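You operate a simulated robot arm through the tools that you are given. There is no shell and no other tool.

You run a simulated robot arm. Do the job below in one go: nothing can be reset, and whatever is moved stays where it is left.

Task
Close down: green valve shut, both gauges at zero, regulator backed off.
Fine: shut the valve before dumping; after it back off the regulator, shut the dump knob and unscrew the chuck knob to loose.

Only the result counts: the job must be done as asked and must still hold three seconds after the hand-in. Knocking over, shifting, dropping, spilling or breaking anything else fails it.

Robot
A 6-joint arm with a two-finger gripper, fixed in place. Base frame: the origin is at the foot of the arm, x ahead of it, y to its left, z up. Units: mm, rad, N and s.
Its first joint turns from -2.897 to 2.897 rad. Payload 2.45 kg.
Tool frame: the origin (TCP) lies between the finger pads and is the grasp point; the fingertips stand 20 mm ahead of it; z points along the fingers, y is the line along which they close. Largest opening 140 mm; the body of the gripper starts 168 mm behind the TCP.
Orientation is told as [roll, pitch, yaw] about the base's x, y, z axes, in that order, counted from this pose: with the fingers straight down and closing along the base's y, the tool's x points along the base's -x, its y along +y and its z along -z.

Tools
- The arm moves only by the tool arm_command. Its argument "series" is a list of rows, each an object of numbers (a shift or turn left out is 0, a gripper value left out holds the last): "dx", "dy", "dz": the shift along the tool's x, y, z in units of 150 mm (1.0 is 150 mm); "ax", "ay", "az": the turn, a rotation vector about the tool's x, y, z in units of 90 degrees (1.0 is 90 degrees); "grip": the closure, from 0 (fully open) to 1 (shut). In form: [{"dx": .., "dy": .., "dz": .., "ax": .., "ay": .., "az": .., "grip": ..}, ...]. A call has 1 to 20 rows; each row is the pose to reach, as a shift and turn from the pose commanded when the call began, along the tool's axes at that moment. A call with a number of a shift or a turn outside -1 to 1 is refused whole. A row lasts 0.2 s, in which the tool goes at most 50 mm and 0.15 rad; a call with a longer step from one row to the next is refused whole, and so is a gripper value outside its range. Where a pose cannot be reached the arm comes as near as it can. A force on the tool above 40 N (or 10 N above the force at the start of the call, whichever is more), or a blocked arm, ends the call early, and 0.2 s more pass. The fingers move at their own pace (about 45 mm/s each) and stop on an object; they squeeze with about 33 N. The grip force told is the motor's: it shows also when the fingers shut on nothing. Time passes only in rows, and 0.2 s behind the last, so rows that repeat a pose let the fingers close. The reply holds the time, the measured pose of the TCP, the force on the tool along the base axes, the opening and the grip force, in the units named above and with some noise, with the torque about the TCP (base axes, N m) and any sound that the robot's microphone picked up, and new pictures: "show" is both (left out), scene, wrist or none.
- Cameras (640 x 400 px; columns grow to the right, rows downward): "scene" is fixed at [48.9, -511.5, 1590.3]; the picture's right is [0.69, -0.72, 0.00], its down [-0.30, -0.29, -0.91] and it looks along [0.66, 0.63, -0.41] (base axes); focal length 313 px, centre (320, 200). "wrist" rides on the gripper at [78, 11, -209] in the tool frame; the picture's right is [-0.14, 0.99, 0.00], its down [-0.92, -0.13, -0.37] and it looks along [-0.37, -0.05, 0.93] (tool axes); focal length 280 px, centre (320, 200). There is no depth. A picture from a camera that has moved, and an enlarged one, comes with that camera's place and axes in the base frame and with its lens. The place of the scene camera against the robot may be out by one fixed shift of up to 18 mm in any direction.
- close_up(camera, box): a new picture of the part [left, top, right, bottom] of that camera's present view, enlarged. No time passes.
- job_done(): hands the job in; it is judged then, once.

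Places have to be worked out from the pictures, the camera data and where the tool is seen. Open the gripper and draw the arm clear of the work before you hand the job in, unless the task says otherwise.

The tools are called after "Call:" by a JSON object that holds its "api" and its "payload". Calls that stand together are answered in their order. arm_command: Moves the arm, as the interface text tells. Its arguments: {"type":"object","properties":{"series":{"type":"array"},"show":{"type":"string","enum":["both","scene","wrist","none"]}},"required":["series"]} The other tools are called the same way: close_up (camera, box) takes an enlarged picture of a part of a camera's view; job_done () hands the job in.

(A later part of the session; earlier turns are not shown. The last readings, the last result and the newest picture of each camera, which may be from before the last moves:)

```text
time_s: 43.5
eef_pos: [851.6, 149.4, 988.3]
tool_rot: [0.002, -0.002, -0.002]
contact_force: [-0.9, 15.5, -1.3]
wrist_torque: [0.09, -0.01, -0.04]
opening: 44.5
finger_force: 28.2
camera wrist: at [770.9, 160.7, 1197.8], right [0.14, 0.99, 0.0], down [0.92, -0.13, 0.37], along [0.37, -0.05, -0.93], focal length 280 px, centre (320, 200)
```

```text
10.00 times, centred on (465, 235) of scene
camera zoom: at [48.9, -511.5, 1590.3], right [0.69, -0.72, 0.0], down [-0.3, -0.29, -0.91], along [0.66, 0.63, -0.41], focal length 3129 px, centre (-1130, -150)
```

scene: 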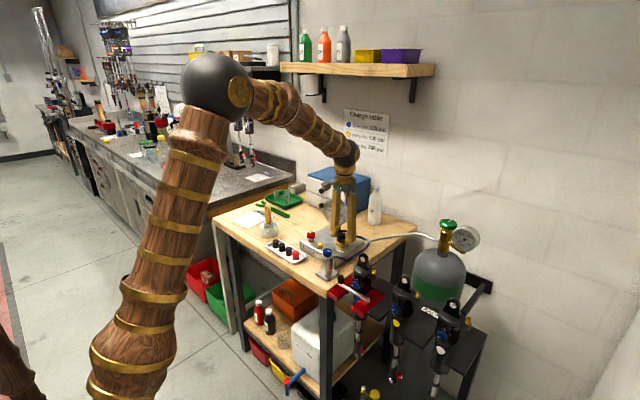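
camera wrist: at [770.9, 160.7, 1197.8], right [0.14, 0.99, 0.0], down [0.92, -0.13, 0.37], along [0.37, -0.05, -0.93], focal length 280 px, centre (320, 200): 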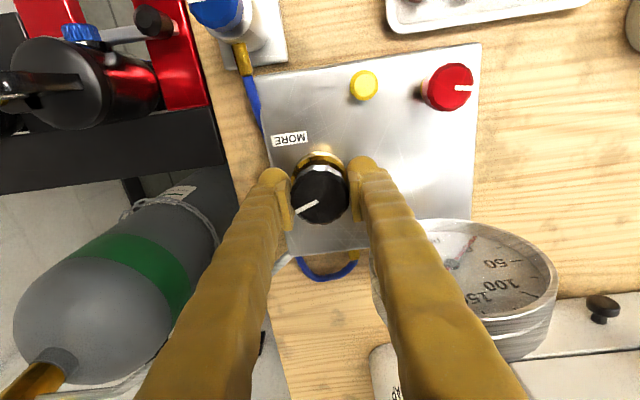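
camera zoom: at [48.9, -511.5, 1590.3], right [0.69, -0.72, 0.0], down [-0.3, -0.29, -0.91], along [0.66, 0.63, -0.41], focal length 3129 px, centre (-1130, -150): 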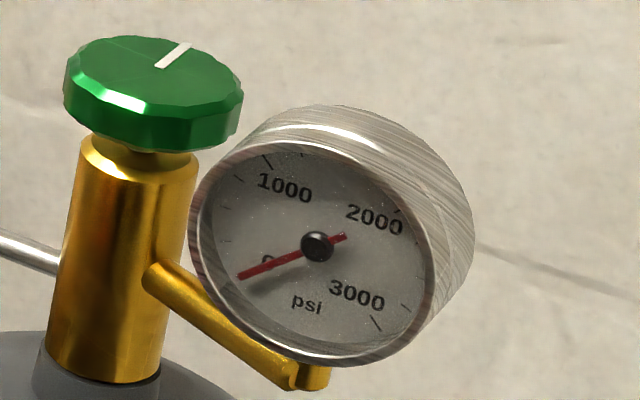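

Both needles sit on zero. I'll back the regulator off counter-clockwise by about 88° and watch the torque.

Call:
{"api": "arm_command", "payload": {"series": [{"dy": 0.004, "az": -0.07, "grip": 1.0}, {"dy": 0.004, "az": -0.15, "grip": 1.0}, {"dy": 0.004, "az": -0.23, "grip": 1.0}, {"dy": 0.004, "az": -0.31, "grip": 1.0}, {"dy": 0.004, "az": -0.39, "grip": 1.0}, {"dy": 0.004, "az": -0.47, "grip": 1.0}, {"dy": 0.004, "az": -0.55, "grip": 1.0}, {"dy": 0.004, "az": -0.63, "grip": 1.0}, {"dy": 0.004, "az": -0.71, "grip": 1.0}, {"dy": 0.004, "az": -0.79, "grip": 1.0}, {"dy": 0.004, "az": -0.87, "grip": 1.0}, {"dy": 0.004, "az": -0.95, "grip": 1.0}, {"dy": 0.004, "az": -0.98, "grip": 1.0}]}}

Call:
{"api": "close_up", "payload": {"camera": "wrist", "box": [210, 40, 430, 220]}}

Call:
{"api": "close_up", "payload": {"camera": "scene", "box": [300, 180, 400, 280]}}

```text
time_s: 45.8
eef_pos: [849.9, 149.6, 989.4]
tool_rot: [-0.003, 0.001, 1.286]
contact_force: [-5.7, 3.8, 4.2]
wrist_torque: [0.09, 0.04, -0.39]
opening: 44.8
finger_force: 45.1
stopped in row 11: the force on the tool passed its limit at 42 N (the readings are from after the stop); the commanded pose is now the measured one
camera wrist: at [816.1, 77.6, 1198.4], right [-0.91, 0.41, 0.0], down [0.38, 0.85, 0.37], along [0.15, 0.33, -0.93], focal length 280 px, centre (320, 200)
```

scene: 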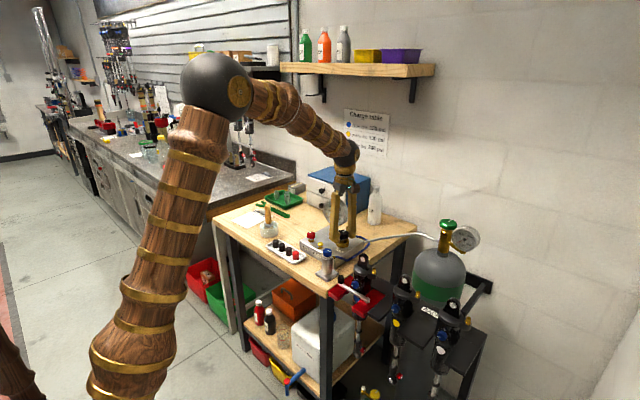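
wrist: 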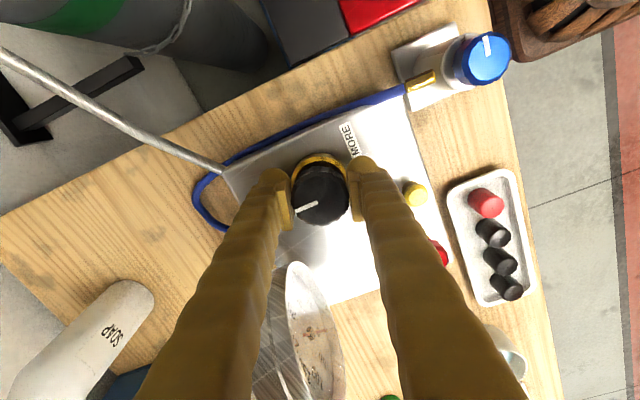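

```text
2.22 times, centred on (320, 130) of wrist
camera zoom: at [816.1, 77.6, 1198.4], right [-0.91, 0.41, 0.0], down [0.38, 0.85, 0.37], along [0.15, 0.33, -0.93], focal length 623 px, centre (320, 356)
```

zoom: 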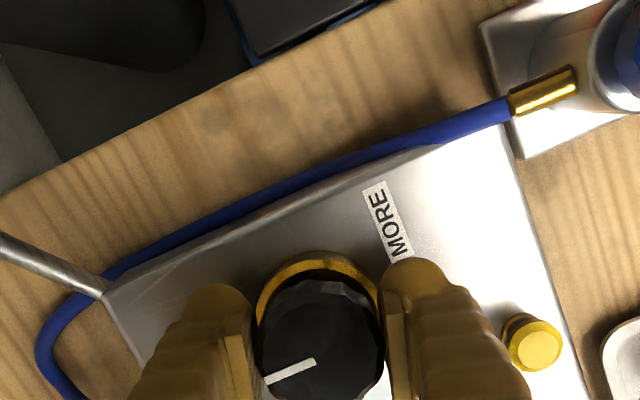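

```text
4.00 times, centred on (350, 230) of scene
camera zoom: at [48.9, -511.5, 1590.3], right [0.69, -0.72, 0.0], down [-0.3, -0.29, -0.91], along [0.66, 0.63, -0.41], focal length 1252 px, centre (200, 80)
```

zoom: 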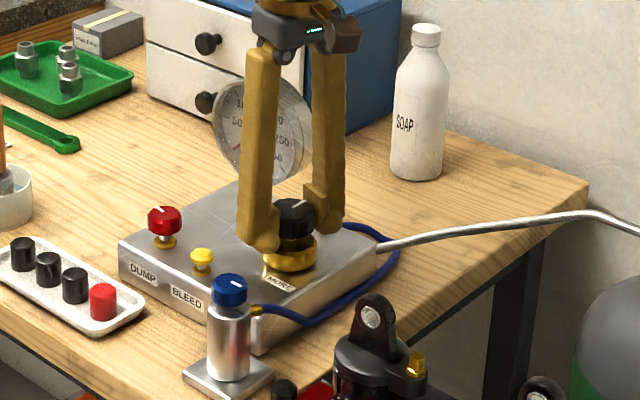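

The knob turned with the tool by about 74° before a side load stopped the call. I'll continue a little further to yaw of about 90°.

Call:
{"api": "arm_command", "payload": {"series": [{"az": -0.05, "grip": 1.0}, {"az": -0.1, "grip": 1.0}, {"az": -0.15, "grip": 1.0}, {"az": -0.19, "grip": 1.0}, {"az": -0.19, "grip": 1.0}], "show": "wrist"}}

```text
time_s: 47.0
eef_pos: [850.3, 149.5, 989.3]
tool_rot: [-0.002, 0.002, 1.585]
contact_force: [-0.9, -2.2, -6.8]
wrist_torque: [0.12, 0.01, -0.71]
opening: 44.0
finger_force: 45.5
camera wrist: at [838.9, 71.2, 1198.3], right [-0.99, 0.12, 0.0], down [0.12, 0.92, 0.37], along [0.05, 0.36, -0.93], focal length 280 px, centre (320, 200)
```

wrist: 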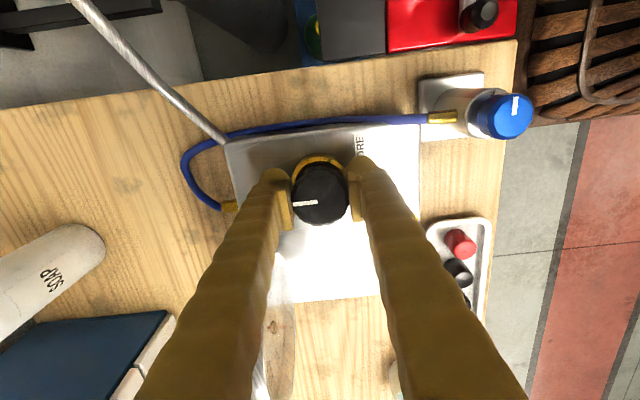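

The torque reached 0.7 N·m and the mark stopped, pointing along +x, so the regulator is at its backed-off stop. I'll release with a small opening, lift straight up, then go over to the dump knob.

Call:
{"api": "arm_command", "payload": {"series": [{"grip": 0.53}, {"grip": 0.53}, {"grip": 0.53}, {"dz": -0.2, "grip": 0.53}, {"dz": -0.45, "grip": 0.53}, {"dz": -0.7, "grip": 0.53}, {"dz": -1.0, "grip": 0.53}, {"dz": -1.0, "grip": 0.53}]}}

Call:
{"api": "close_up", "payload": {"camera": "wrist", "box": [210, 40, 430, 220]}}

Call:
{"api": "close_up", "payload": {"camera": "scene", "box": [270, 180, 370, 280]}}

```text
time_s: 48.8
eef_pos: [850.9, 148.2, 1138.1]
tool_rot: [-0.001, 0.002, 1.583]
contact_force: [-1.0, -1.3, 0.0]
wrist_torque: [-0.03, 0.01, 0.0]
opening: 65.8
finger_force: 0.1
camera wrist: at [839.7, 70.5, 1346.6], right [-0.99, 0.12, 0.0], down [0.12, 0.92, 0.37], along [0.05, 0.36, -0.93], focal length 280 px, centre (320, 200)
```

scene: 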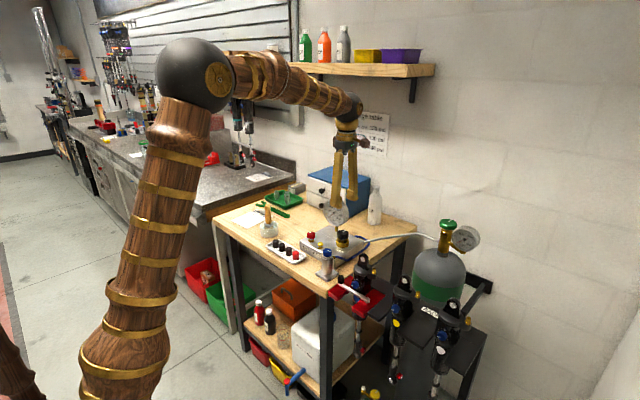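
wrist: 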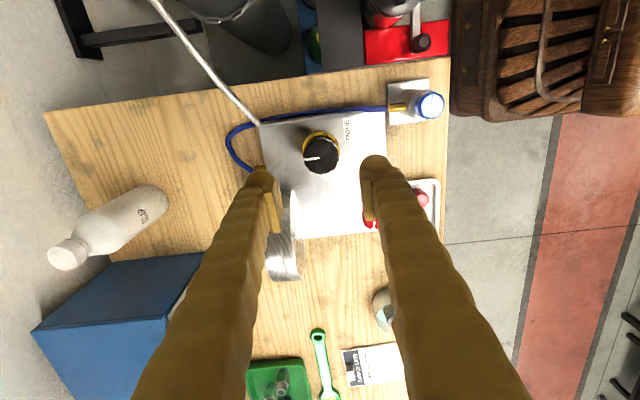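

```text
2.22 times, centred on (320, 130) of wrist
camera zoom: at [839.7, 70.5, 1346.6], right [-0.99, 0.12, 0.0], down [0.12, 0.92, 0.37], along [0.05, 0.36, -0.93], focal length 623 px, centre (320, 356)
```

zoom: 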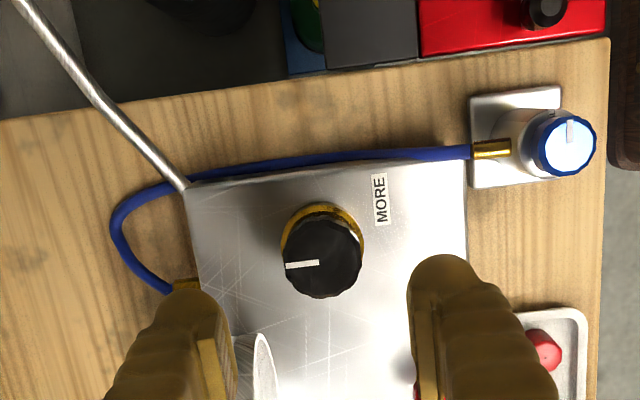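

```text
4.00 times, centred on (320, 230) of scene
camera zoom: at [48.9, -511.5, 1590.3], right [0.69, -0.72, 0.0], down [-0.3, -0.29, -0.91], along [0.66, 0.63, -0.41], focal length 1252 px, centre (320, 80)
```

zoom: 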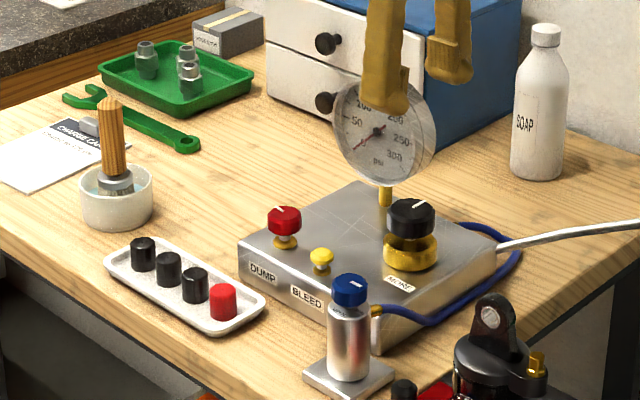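

The regulator mark points along +x at its stop and the panel gauge reads 0. Next I'll move over the dump knob with yaw near 110°, ready for a clockwise stroke.

Call:
{"api": "arm_command", "payload": {"series": [{"dx": -0.18, "dy": 0.1, "az": -0.06, "grip": 0.53}, {"dx": -0.36, "dy": 0.2, "az": -0.12, "grip": 0.53}, {"dx": -0.54, "dy": 0.31, "az": -0.18, "grip": 0.53}, {"dx": -0.71, "dy": 0.415, "az": -0.21, "grip": 0.53}, {"dx": -0.71, "dy": 0.415, "dz": 0.2, "az": -0.21, "grip": 0.53}, {"dx": -0.71, "dy": 0.415, "dz": 0.45, "az": -0.21, "grip": 0.53}, {"dx": -0.71, "dy": 0.415, "dz": 0.7, "az": -0.21, "grip": 0.53}, {"dx": -0.71, "dy": 0.415, "dz": 0.7, "az": -0.21, "grip": 0.53}]}}

Call:
{"api": "close_up", "payload": {"camera": "wrist", "box": [210, 60, 430, 240]}}

Call:
{"api": "close_up", "payload": {"camera": "scene", "box": [270, 180, 370, 280]}}

```text
time_s: 50.6
eef_pos: [785.3, 254.5, 1034.5]
tool_rot: [-0.001, 0.001, 1.913]
contact_force: [-0.2, -0.2, -1.4]
wrist_torque: [0.01, 0.0, 0.01]
opening: 66.1
finger_force: 0.0
camera wrist: at [799.4, 176.2, 1243.3], right [-0.98, -0.2, 0.0], down [-0.19, 0.91, 0.37], along [-0.07, 0.36, -0.93], focal length 280 px, centre (320, 200)
```

scene: 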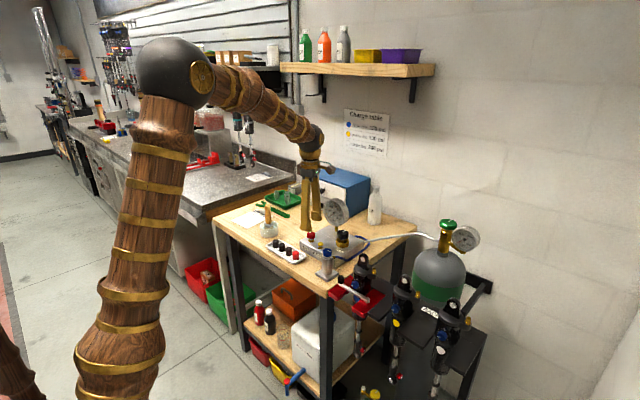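
wrist: 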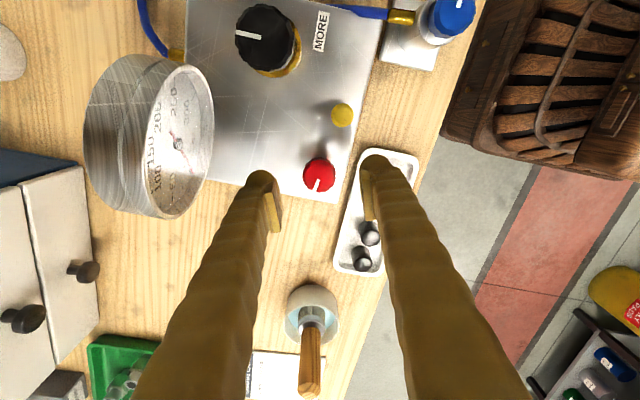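

```text
2.22 times, centred on (320, 150) of wrist
camera zoom: at [799.4, 176.2, 1243.3], right [-0.98, -0.2, 0.0], down [-0.19, 0.91, 0.37], along [-0.07, 0.36, -0.93], focal length 623 px, centre (320, 311)
```

zoom: 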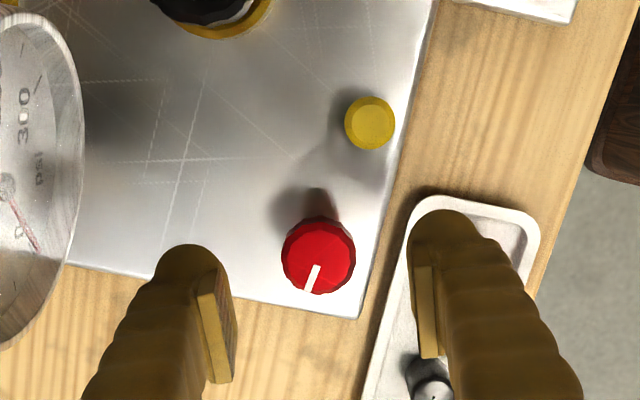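

```text
4.00 times, centred on (320, 230) of scene
camera zoom: at [48.9, -511.5, 1590.3], right [0.69, -0.72, 0.0], down [-0.3, -0.29, -0.91], along [0.66, 0.63, -0.41], focal length 1252 px, centre (320, 80)
```

zoom: 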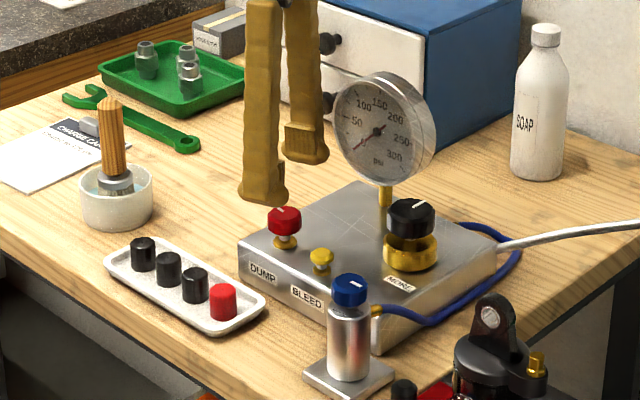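

The dump knob is still open, with its mark near +y. I'll go down over (786, 256) to TCP z 967 and grip it.

Call:
{"api": "arm_command", "payload": {"series": [{"dx": -0.006, "dy": -0.006, "dz": 0.15, "grip": 0.53}, {"dx": -0.006, "dy": -0.006, "dz": 0.3, "grip": 0.53}, {"dx": -0.006, "dy": -0.006, "dz": 0.45, "grip": 0.53}, {"dx": -0.006, "dy": -0.006, "dz": 0.45, "grip": 0.53}, {"dx": -0.006, "dy": -0.006, "dz": 0.45, "grip": 0.7}, {"dx": -0.006, "dy": -0.006, "dz": 0.45, "grip": 1.0}, {"dx": -0.006, "dy": -0.006, "dz": 0.45, "grip": 1.0}, {"dx": -0.006, "dy": -0.006, "dz": 0.45, "grip": 1.0}], "show": "wrist"}}

```text
time_s: 52.4
eef_pos: [785.6, 252.7, 966.5]
tool_rot: [0.002, 0.0, 1.912]
contact_force: [-30.5, -11.4, 2.9]
wrist_torque: [0.14, -0.32, 0.1]
opening: 30.4
finger_force: 40.0
camera wrist: at [801.0, 175.9, 1175.5], right [-0.98, -0.2, 0.0], down [-0.19, 0.91, 0.37], along [-0.08, 0.36, -0.93], focal length 280 px, centre (320, 200)
```

wrist: 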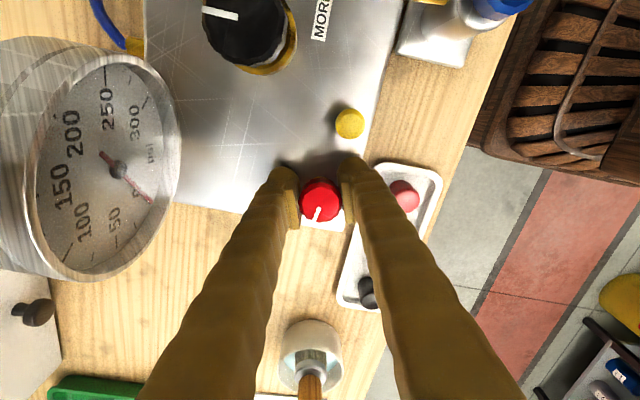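

Gripped, with about 32 N of offset along the closing line. I'll shift 1.3 mm to relieve it and turn clockwise to shut the dump.

Call:
{"api": "arm_command", "payload": {"series": [{"dy": 0.009, "grip": 1.0}, {"dy": 0.009, "az": 0.07, "grip": 1.0}, {"dy": 0.009, "az": 0.14, "grip": 1.0}, {"dy": 0.009, "az": 0.21, "grip": 1.0}, {"dy": 0.009, "az": 0.28, "grip": 1.0}, {"dy": 0.009, "az": 0.35, "grip": 1.0}, {"dy": 0.009, "az": 0.42, "grip": 1.0}, {"dy": 0.009, "az": 0.49, "grip": 1.0}, {"dy": 0.009, "az": 0.56, "grip": 1.0}, {"dy": 0.009, "az": 0.63, "grip": 1.0}, {"dy": 0.009, "az": 0.7, "grip": 1.0}, {"dy": 0.009, "az": 0.77, "grip": 1.0}, {"dy": 0.009, "az": 0.84, "grip": 1.0}, {"dy": 0.009, "az": 0.91, "grip": 1.0}, {"dy": 0.009, "az": 0.96, "grip": 1.0}]}}

Call:
{"api": "close_up", "payload": {"camera": "wrist", "box": [240, 60, 420, 220]}}

Call:
{"api": "close_up", "payload": {"camera": "scene", "box": [270, 180, 370, 280]}}

```text
time_s: 54.1
eef_pos: [786.2, 255.2, 966.1]
tool_rot: [-0.001, 0.004, 1.205]
contact_force: [-4.5, -2.3, 3.6]
wrist_torque: [0.33, -0.2, 0.06]
opening: 29.9
finger_force: 45.1
stopped in row 8: the force on the tool passed its limit at 44 N (the readings are from after the stop); the commanded pose is now the measured one
camera wrist: at [745.9, 186.8, 1175.6], right [-0.88, 0.48, 0.0], down [0.45, 0.81, 0.37], along [0.18, 0.32, -0.93], focal length 280 px, centre (320, 200)
```

scene: 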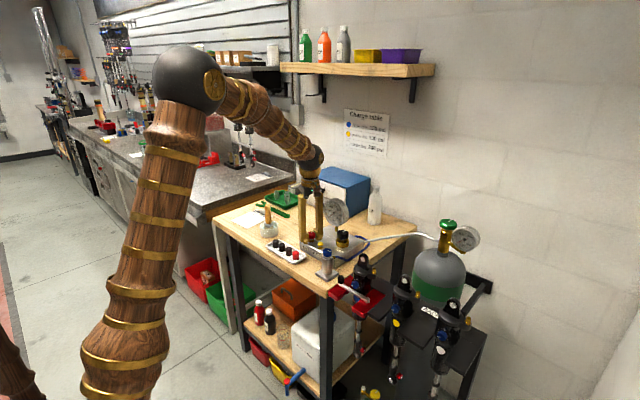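
wrist: 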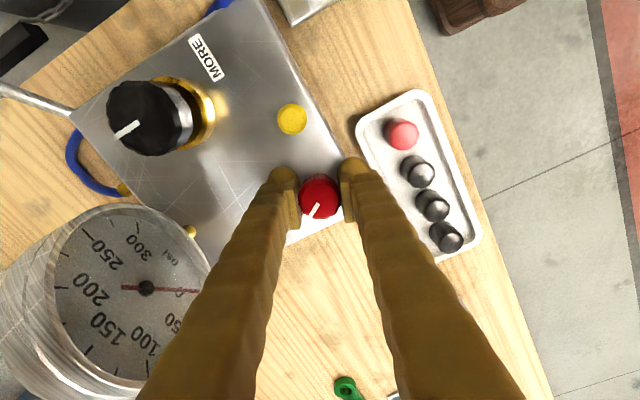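

```text
2.50 times, centred on (330, 140) of wrist
camera zoom: at [745.9, 186.8, 1175.6], right [-0.88, 0.48, 0.0], down [0.45, 0.81, 0.37], along [0.18, 0.32, -0.93], focal length 701 px, centre (295, 350)
```

zoom: 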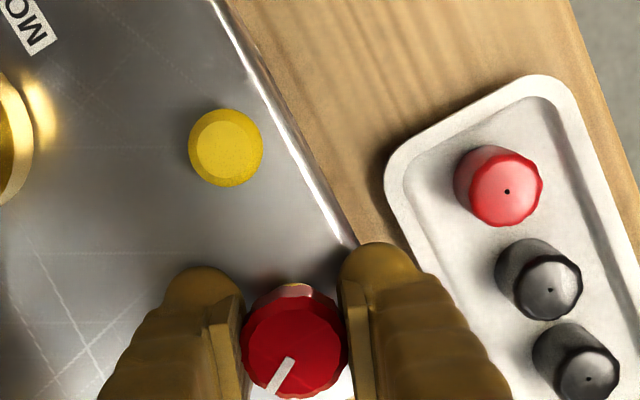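

```text
4.00 times, centred on (320, 230) of scene
camera zoom: at [48.9, -511.5, 1590.3], right [0.69, -0.72, 0.0], down [-0.3, -0.29, -0.91], along [0.66, 0.63, -0.41], focal length 1252 px, centre (320, 80)
```

zoom: 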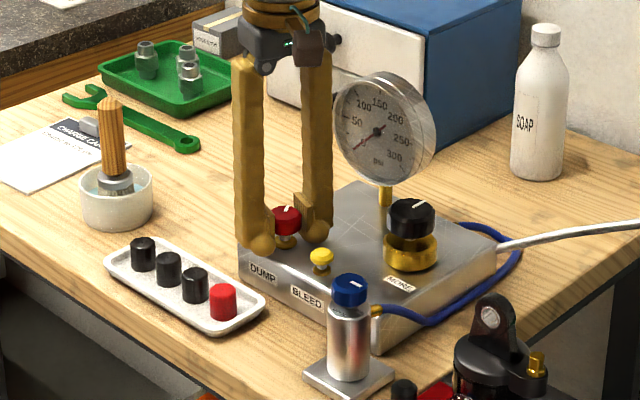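

The dump turned about 40° with the tool before a side load stopped the call. The load is relieved now, so I'll keep going clockwise.

Call:
{"api": "arm_command", "payload": {"series": [{"az": 0.06, "grip": 1.0}, {"az": 0.12, "grip": 1.0}, {"az": 0.18, "grip": 1.0}, {"az": 0.24, "grip": 1.0}, {"az": 0.3, "grip": 1.0}, {"az": 0.36, "grip": 1.0}, {"az": 0.42, "grip": 1.0}, {"az": 0.48, "grip": 1.0}, {"az": 0.52, "grip": 1.0}]}}

Call:
{"api": "close_up", "payload": {"camera": "wrist", "box": [240, 60, 420, 220]}}

```text
time_s: 56.1
eef_pos: [785.4, 254.4, 966.4]
tool_rot: [-0.002, 0.0, 0.383]
contact_force: [14.6, -15.5, 4.0]
wrist_torque: [0.16, 0.22, 0.46]
opening: 30.7
finger_force: 45.4
camera wrist: at [707.8, 236.1, 1175.5], right [-0.24, 0.97, 0.0], down [0.9, 0.23, 0.37], along [0.36, 0.09, -0.93], focal length 280 px, centre (320, 200)
```

scene: 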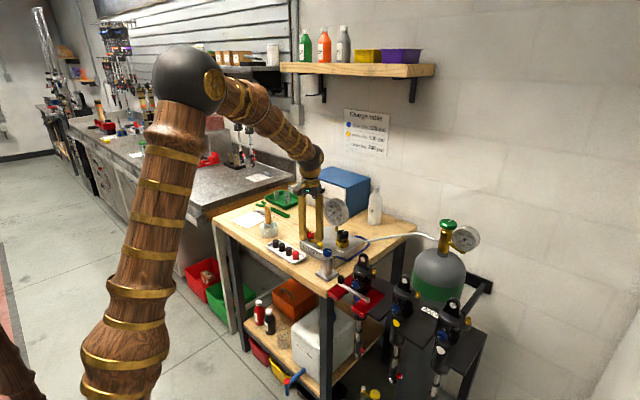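
wrist: 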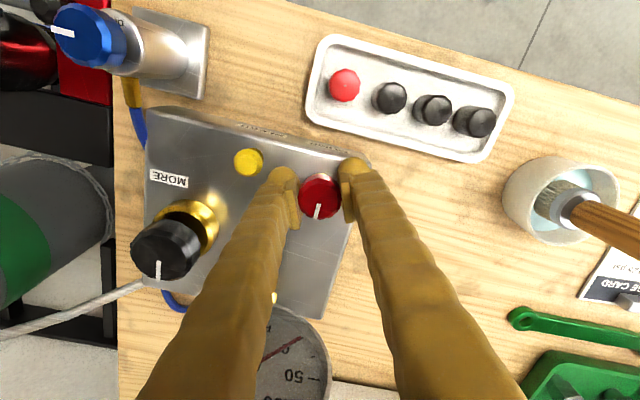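

```text
2.50 times, centred on (330, 140) of wrist
camera zoom: at [707.8, 236.1, 1175.5], right [-0.24, 0.97, 0.0], down [0.9, 0.23, 0.37], along [0.36, 0.09, -0.93], focal length 701 px, centre (295, 350)
```

zoom: 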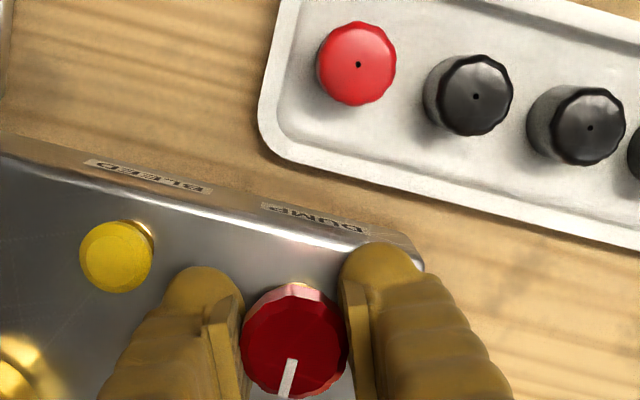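

The dump mark is back along +x and the torque is rising, at 0.46 N·m. I'll nudge it a bit further to confirm it's seated on its stop.

Call:
{"api": "arm_command", "payload": {"series": [{"az": 0.04, "grip": 1.0}, {"az": 0.08, "grip": 1.0}, {"az": 0.11, "grip": 1.0}], "show": "wrist"}}

Call:
{"api": "close_up", "payload": {"camera": "wrist", "box": [240, 60, 420, 220]}}

```text
time_s: 56.9
eef_pos: [786.3, 255.2, 966.8]
tool_rot: [-0.002, -0.001, 0.213]
contact_force: [12.5, -19.9, 6.6]
wrist_torque: [0.18, 0.22, 0.59]
opening: 29.9
finger_force: 44.8
camera wrist: at [705.7, 249.4, 1175.1], right [-0.07, 1.0, 0.0], down [0.93, 0.07, 0.37], along [0.37, 0.03, -0.93], focal length 280 px, centre (320, 200)
```

wrist: 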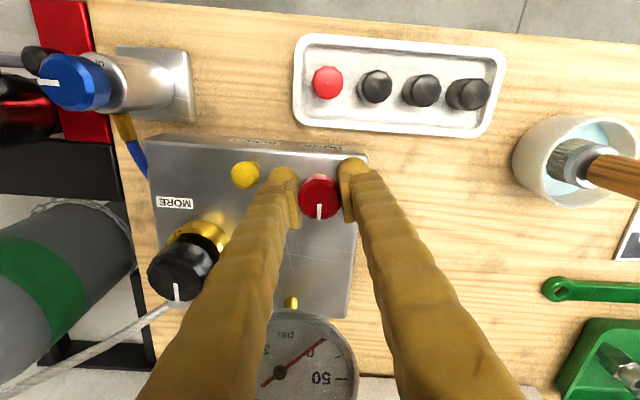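

```text
2.50 times, centred on (330, 140) of wrist
camera zoom: at [705.7, 249.4, 1175.1], right [-0.07, 1.0, 0.0], down [0.93, 0.07, 0.37], along [0.37, 0.03, -0.93], focal length 701 px, centre (295, 350)
```

zoom: 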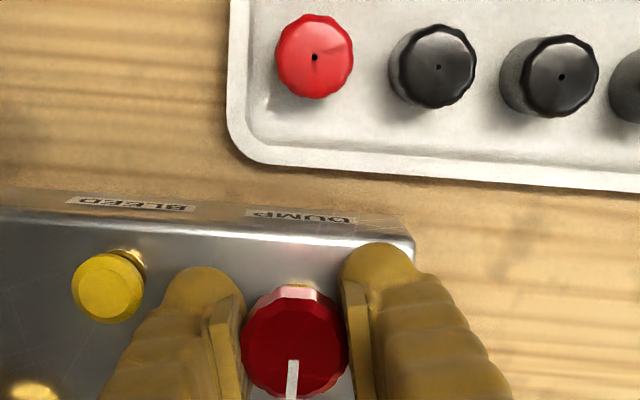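

The fingers slipped while the mark stayed at +x, so the dump is firmly shut. I'll release, lift and look at the blue chuck knob, which I estimate at (714, 105, top 1003) and which has OPEN and SEAL labels.

Call:
{"api": "arm_command", "payload": {"series": [{"grip": 0.56}, {"grip": 0.56}, {"grip": 0.56}, {"dz": -0.2, "grip": 0.56}, {"dz": -0.45, "grip": 0.56}, {"dz": -0.7, "grip": 0.4}, {"dz": -1.0, "grip": 0.2}, {"dz": -1.0, "grip": 0.0}]}}

Call:
{"api": "close_up", "payload": {"camera": "scene", "box": [310, 235, 350, 290]}}

Call:
{"api": "close_up", "payload": {"camera": "scene", "box": [270, 180, 370, 280]}}

```text
time_s: 58.7
eef_pos: [784.8, 253.9, 1115.6]
tool_rot: [-0.002, -0.001, 0.213]
contact_force: [0.1, 0.6, -0.6]
wrist_torque: [0.0, 0.0, -0.01]
opening: 129.2
finger_force: 0.1
camera wrist: at [705.5, 247.6, 1324.5], right [-0.08, 1.0, 0.0], down [0.93, 0.07, 0.37], along [0.37, 0.03, -0.93], focal length 280 px, centre (320, 200)
```

scene: 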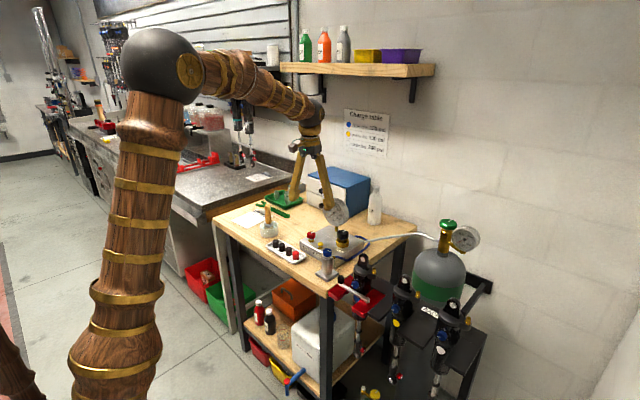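
wrist: 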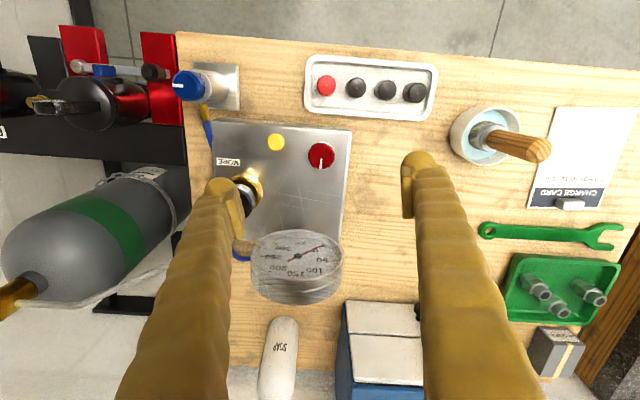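

```text
7.27 times, centred on (330, 262) of scene
camera zoom: at [48.9, -511.5, 1590.3], right [0.69, -0.72, 0.0], down [-0.3, -0.29, -0.91], along [0.66, 0.63, -0.41], focal length 2276 px, centre (247, -254)
```

zoom: 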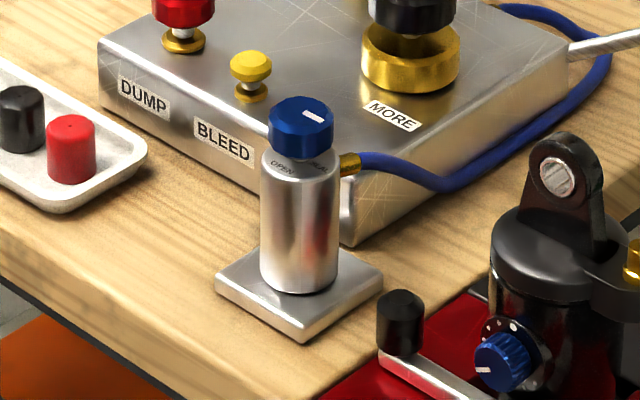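

```text
4.00 times, centred on (320, 230) of scene
camera zoom: at [48.9, -511.5, 1590.3], right [0.69, -0.72, 0.0], down [-0.3, -0.29, -0.91], along [0.66, 0.63, -0.41], focal length 1252 px, centre (320, 80)
```

zoom: 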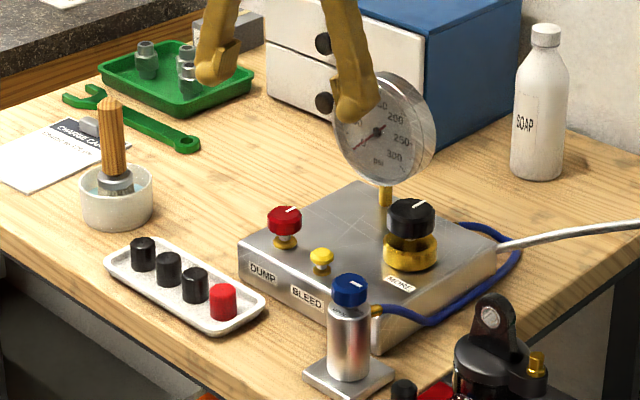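

The panel gauge needle is at zero with the dump shut. I'll move over the chuck knob for a close look at its labels and mark before choosing the turn direction.

Call:
{"api": "arm_command", "payload": {"series": [{"dx": 0.1, "dy": -0.25, "dz": -0.05, "az": 0.03, "grip": 0.0}, {"dx": 0.2, "dy": -0.5, "dz": -0.1, "az": 0.07, "grip": 0.0}, {"dx": 0.25, "dy": -0.75, "dz": -0.15, "az": 0.1, "grip": 0.0}, {"dx": 0.25, "dy": -0.95, "dz": -0.2, "az": 0.1356, "grip": 0.0}, {"dx": 0.25, "dy": -0.95, "dz": -0.2, "az": 0.1356, "grip": 0.0}]}}

Call:
{"api": "close_up", "payload": {"camera": "wrist", "box": [260, 60, 380, 160]}}

```text
time_s: 59.9
eef_pos: [776.1, 107.6, 1145.7]
tool_rot: [-0.001, -0.001, 0.0]
contact_force: [0.0, 0.6, 0.1]
wrist_torque: [-0.01, 0.03, -0.03]
opening: 139.9
finger_force: 0.1
camera wrist: at [696.5, 117.8, 1354.7], right [0.14, 0.99, 0.0], down [0.92, -0.13, 0.37], along [0.37, -0.05, -0.93], focal length 280 px, centre (320, 200)
```

scene: 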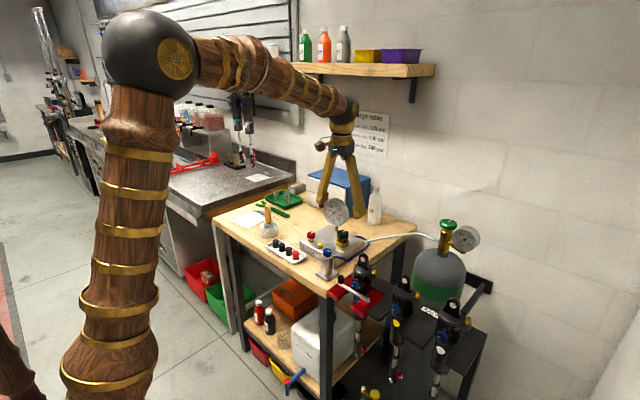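
wrist: 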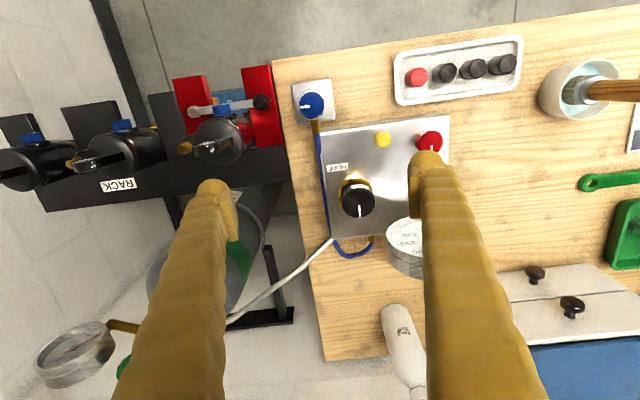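

```text
4.00 times, centred on (320, 110) of wrist
camera zoom: at [696.5, 117.8, 1354.7], right [0.14, 0.99, 0.0], down [0.92, -0.13, 0.37], along [0.37, -0.05, -0.93], focal length 1122 px, centre (320, 560)
```

zoom: 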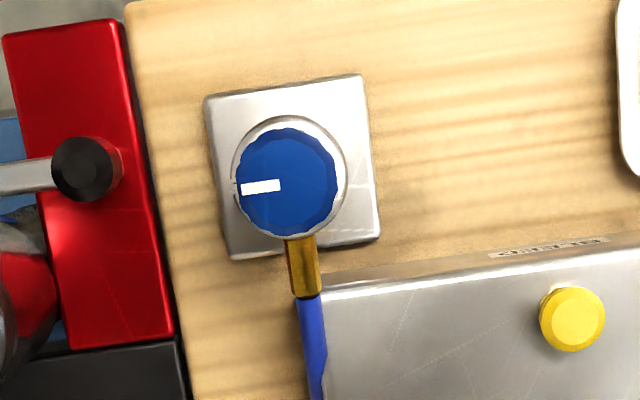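

The mark points to -y. I'll zoom in tightly on the labels in the scene view.

Call:
{"api": "close_up", "payload": {"camera": "scene", "box": [316, 244, 340, 268]}}

Call:
{"api": "close_up", "payload": {"camera": "wrist", "box": [295, 80, 335, 125]}}

```text
16.00 times, centred on (328, 256) of scene
camera zoom: at [48.9, -511.5, 1590.3], right [0.69, -0.72, 0.0], down [-0.3, -0.29, -0.91], along [0.66, 0.63, -0.41], focal length 5006 px, centre (192, -696)
```

zoom: 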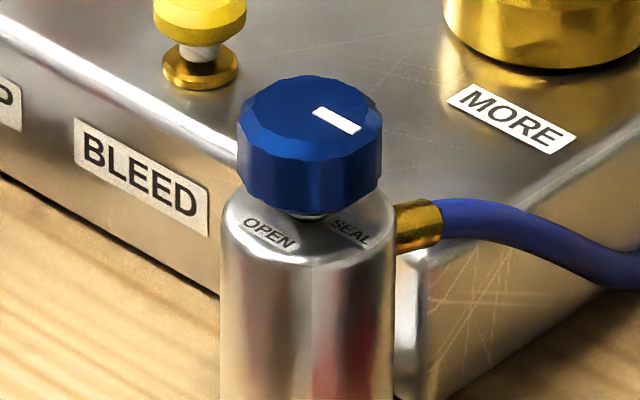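

```text
8.89 times, centred on (315, 102) of wrist
camera zoom: at [696.5, 117.8, 1354.7], right [0.14, 0.99, 0.0], down [0.92, -0.13, 0.37], along [0.37, -0.05, -0.93], focal length 2492 px, centre (364, 1067)
```

zoom: 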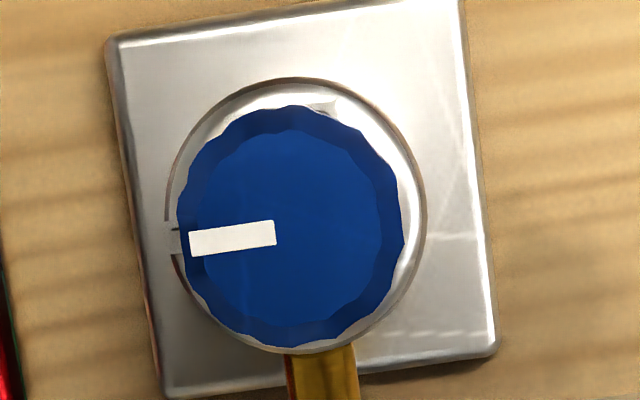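

The OPEN label is on the -x side and SEAL is on the -y side, and the mark is on SEAL. "Unscrew" means counter-clockwise, so I'll try that first and watch the torque. Knob centre is (714.4, 105.3), top about 1003. I'll go above it with yaw -70°, opening near 60 mm.

Call:
{"api": "arm_command", "payload": {"series": [{"dx": 0.1, "dy": 0.0, "dz": 0.0, "az": 0.08, "grip": 0.56}, {"dx": 0.2, "dy": -0.005, "dz": 0.0, "az": 0.16, "grip": 0.56}, {"dx": 0.3, "dy": -0.01, "dz": 0.0, "az": 0.24, "grip": 0.56}, {"dx": 0.411, "dy": -0.015, "dz": 0.0, "az": 0.32, "grip": 0.56}, {"dx": 0.411, "dy": -0.015, "dz": 0.1, "az": 0.4, "grip": 0.56}, {"dx": 0.411, "dy": -0.015, "dz": 0.2, "az": 0.48, "grip": 0.56}, {"dx": 0.411, "dy": -0.015, "dz": 0.3, "az": 0.56, "grip": 0.56}, {"dx": 0.411, "dy": -0.015, "dz": 0.4, "az": 0.64, "grip": 0.56}, {"dx": 0.411, "dy": -0.015, "dz": 0.5, "az": 0.72, "grip": 0.56}, {"dx": 0.411, "dy": -0.015, "dz": 0.57, "az": 0.78, "grip": 0.56}, {"dx": 0.411, "dy": -0.015, "dz": 0.57, "az": 0.78, "grip": 0.56}]}}

Call:
{"api": "close_up", "payload": {"camera": "wrist", "box": [240, 80, 400, 220]}}

Call:
{"api": "close_up", "payload": {"camera": "scene", "box": [295, 215, 365, 285]}}

```text
time_s: 62.3
eef_pos: [717.6, 107.1, 1062.1]
tool_rot: [0.0, -0.003, -1.224]
contact_force: [0.6, 0.1, -0.7]
wrist_torque: [0.03, -0.02, 0.01]
opening: 61.4
finger_force: 0.1
camera wrist: at [700.5, 184.0, 1271.2], right [0.98, 0.21, 0.0], down [0.19, -0.91, 0.37], along [0.08, -0.36, -0.93], focal length 280 px, centre (320, 200)
```

scene: 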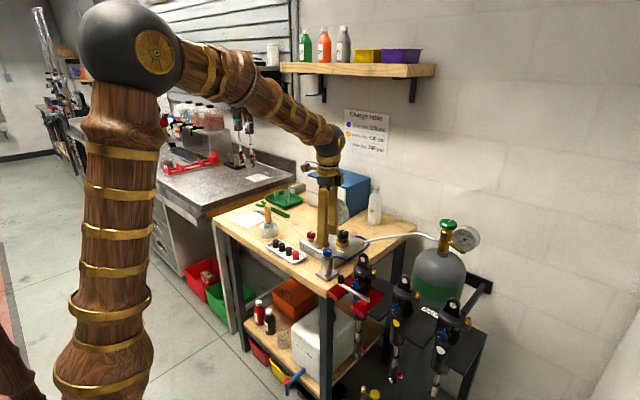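
wrist: 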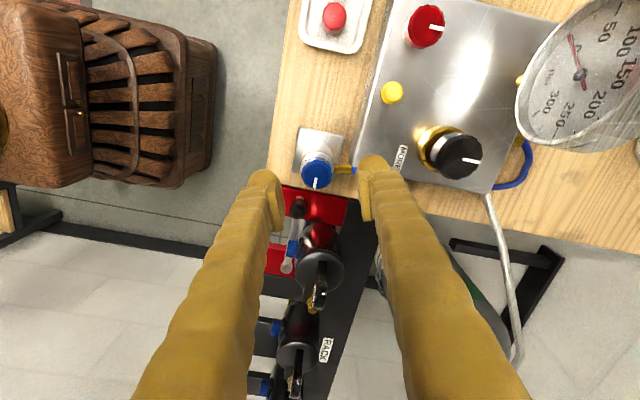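

```text
2.86 times, centred on (320, 150) of wrist
camera zoom: at [700.5, 184.0, 1271.2], right [0.98, 0.21, 0.0], down [0.19, -0.91, 0.37], along [0.08, -0.36, -0.93], focal length 801 px, centre (320, 343)
```

zoom: 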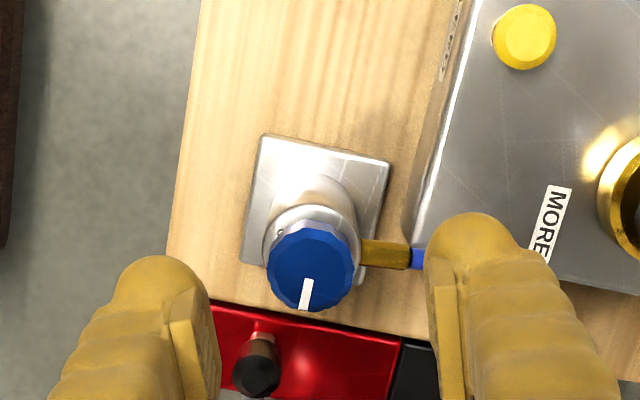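

```text
5.71 times, centred on (330, 250) of scene
camera zoom: at [48.9, -511.5, 1590.3], right [0.69, -0.72, 0.0], down [-0.3, -0.29, -0.91], along [0.66, 0.63, -0.41], focal length 1788 px, centre (263, -86)
```

zoom: 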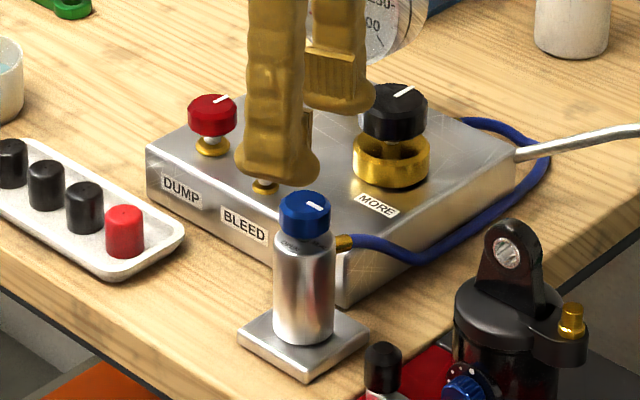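

I refine the chuck knob to about (713.9, 105.2, top 1001). The stand may be loose, so I'll descend open first, to TCP z 1008, and check centring before closing.

Call:
{"api": "arm_command", "payload": {"series": [{"dx": -0.0035, "dy": -0.0275, "dz": 0.1, "grip": 0.56}, {"dx": -0.0035, "dy": -0.0275, "dz": 0.22, "grip": 0.56}, {"dx": -0.0035, "dy": -0.0275, "dz": 0.32, "grip": 0.56}, {"dx": -0.0035, "dy": -0.0275, "dz": 0.36, "grip": 0.6}, {"dx": -0.0035, "dy": -0.0275, "dz": 0.36, "grip": 0.68}, {"dx": -0.0035, "dy": -0.0275, "dz": 0.36, "grip": 0.7}]}}

Call:
{"api": "close_up", "payload": {"camera": "wrist", "box": [240, 100, 400, 240]}}

Call:
{"api": "close_up", "payload": {"camera": "scene", "box": [310, 230, 350, 270]}}

```text
time_s: 63.7
eef_pos: [715.4, 104.9, 1007.6]
tool_rot: [0.001, -0.001, -1.226]
contact_force: [0.8, 1.3, 0.3]
wrist_torque: [0.0, 0.02, -0.02]
opening: 42.2
finger_force: 0.0
camera wrist: at [696.7, 182.6, 1216.9], right [0.98, 0.21, 0.0], down [0.19, -0.91, 0.37], along [0.08, -0.36, -0.93], focal length 280 px, centre (320, 200)
```

scene: 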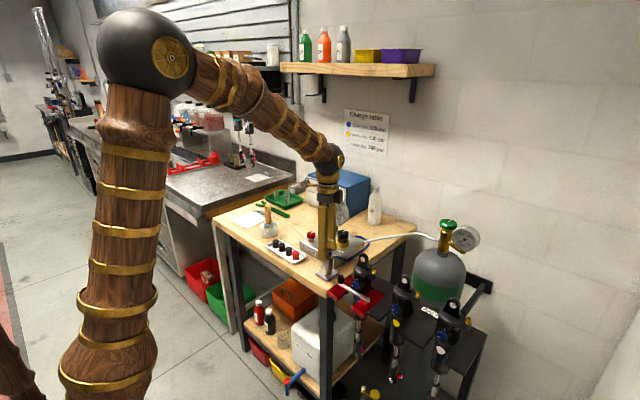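
wrist: 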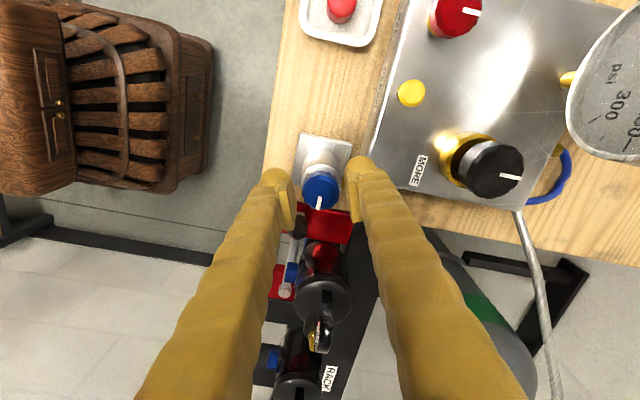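

```text
2.86 times, centred on (320, 170) of wrist
camera zoom: at [696.7, 182.6, 1216.9], right [0.98, 0.21, 0.0], down [0.19, -0.91, 0.37], along [0.08, -0.36, -0.93], focal length 801 px, centre (320, 286)
```

zoom: 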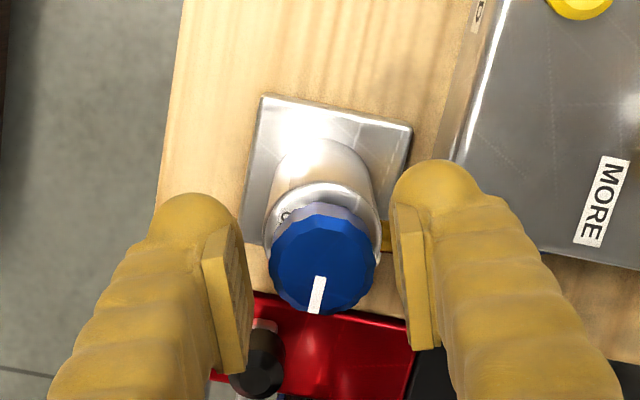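

```text
10.00 times, centred on (330, 250) of scene
camera zoom: at [48.9, -511.5, 1590.3], right [0.69, -0.72, 0.0], down [-0.3, -0.29, -0.91], along [0.66, 0.63, -0.41], focal length 3129 px, centre (220, -300)
```

zoom: 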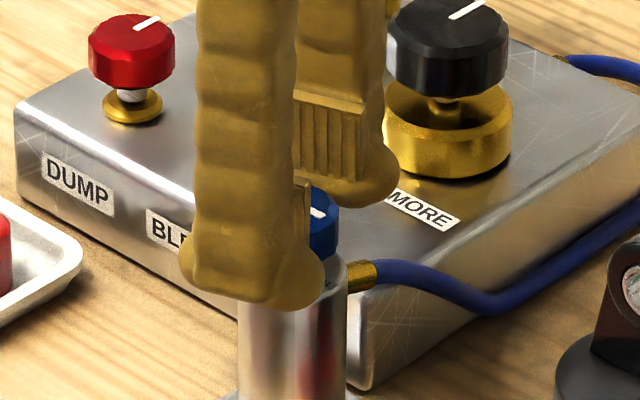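

The fingers are centred on the knob to within about 0.5 mm and the tips sit above the body's shoulder. I'll close on it now.

Call:
{"api": "arm_command", "payload": {"series": [{"grip": 0.75}, {"grip": 0.8}, {"grip": 1.0}, {"grip": 1.0}], "show": "wrist"}}

Call:
{"api": "close_up", "payload": {"camera": "wrist", "box": [240, 100, 400, 240]}}

```text
time_s: 64.7
eef_pos: [714.8, 106.4, 1008.7]
tool_rot: [0.001, -0.001, -1.226]
contact_force: [11.3, 4.6, 0.1]
wrist_torque: [0.11, -0.15, 0.0]
opening: 29.4
finger_force: 32.8
camera wrist: at [697.0, 182.7, 1216.9], right [0.98, 0.21, 0.0], down [0.19, -0.91, 0.37], along [0.08, -0.36, -0.93], focal length 280 px, centre (320, 200)
```

wrist: 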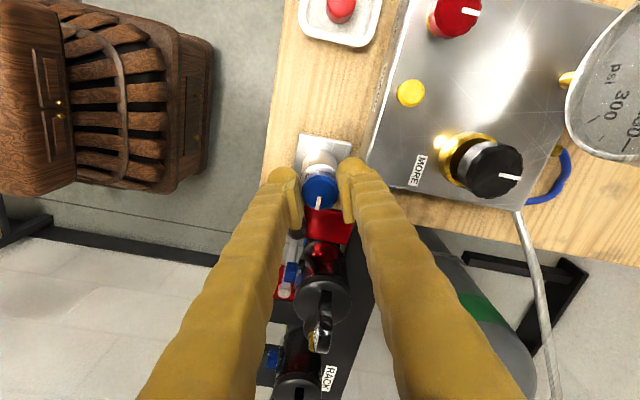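

```text
2.86 times, centred on (320, 170) of wrist
camera zoom: at [697.0, 182.7, 1216.9], right [0.98, 0.21, 0.0], down [0.19, -0.91, 0.37], along [0.08, -0.36, -0.93], focal length 801 px, centre (320, 286)
```

zoom: 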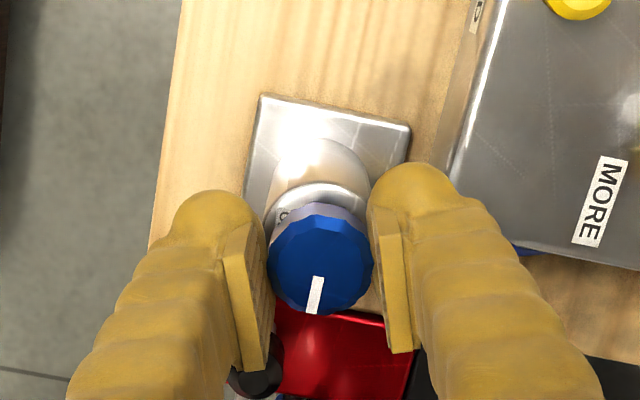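

The grip is good with only a 12 N offset, and the stand hasn't moved. I'll test a counter-clockwise turn of about 30°, watching the torque and the mark.

Call:
{"api": "arm_command", "payload": {"series": [{"dy": 0.003, "az": -0.05, "grip": 1.0}, {"dy": 0.003, "az": -0.1, "grip": 1.0}, {"dy": 0.003, "az": -0.16, "grip": 1.0}, {"dy": 0.003, "az": -0.22, "grip": 1.0}, {"dy": 0.003, "az": -0.28, "grip": 1.0}, {"dy": 0.003, "az": -0.33, "grip": 1.0}], "show": "wrist"}}

Call:
{"api": "close_up", "payload": {"camera": "wrist", "box": [240, 100, 400, 240]}}

```text
time_s: 66.1
eef_pos: [715.4, 105.3, 1008.3]
tool_rot: [0.0, -0.003, -0.705]
contact_force: [10.8, -0.4, 14.6]
wrist_torque: [-0.18, -0.33, 0.01]
opening: 29.3
finger_force: 33.4
camera wrist: at [660.4, 164.3, 1216.8], right [0.75, 0.67, 0.0], down [0.62, -0.69, 0.37], along [0.25, -0.28, -0.93], focal length 280 px, centre (320, 200)
```

wrist: 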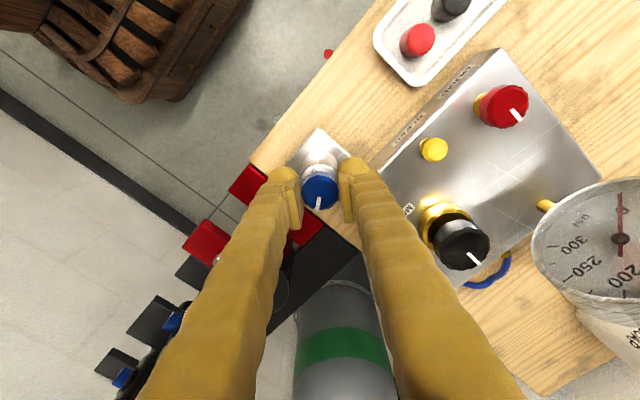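

```text
2.86 times, centred on (320, 170) of wrist
camera zoom: at [660.4, 164.3, 1216.8], right [0.75, 0.67, 0.0], down [0.62, -0.69, 0.37], along [0.25, -0.28, -0.93], focal length 801 px, centre (320, 286)
```

zoom: 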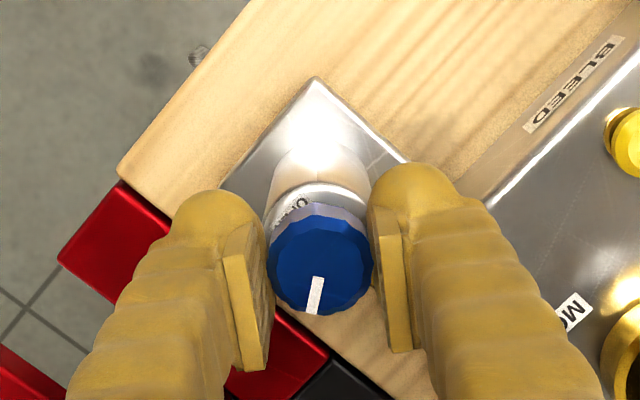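

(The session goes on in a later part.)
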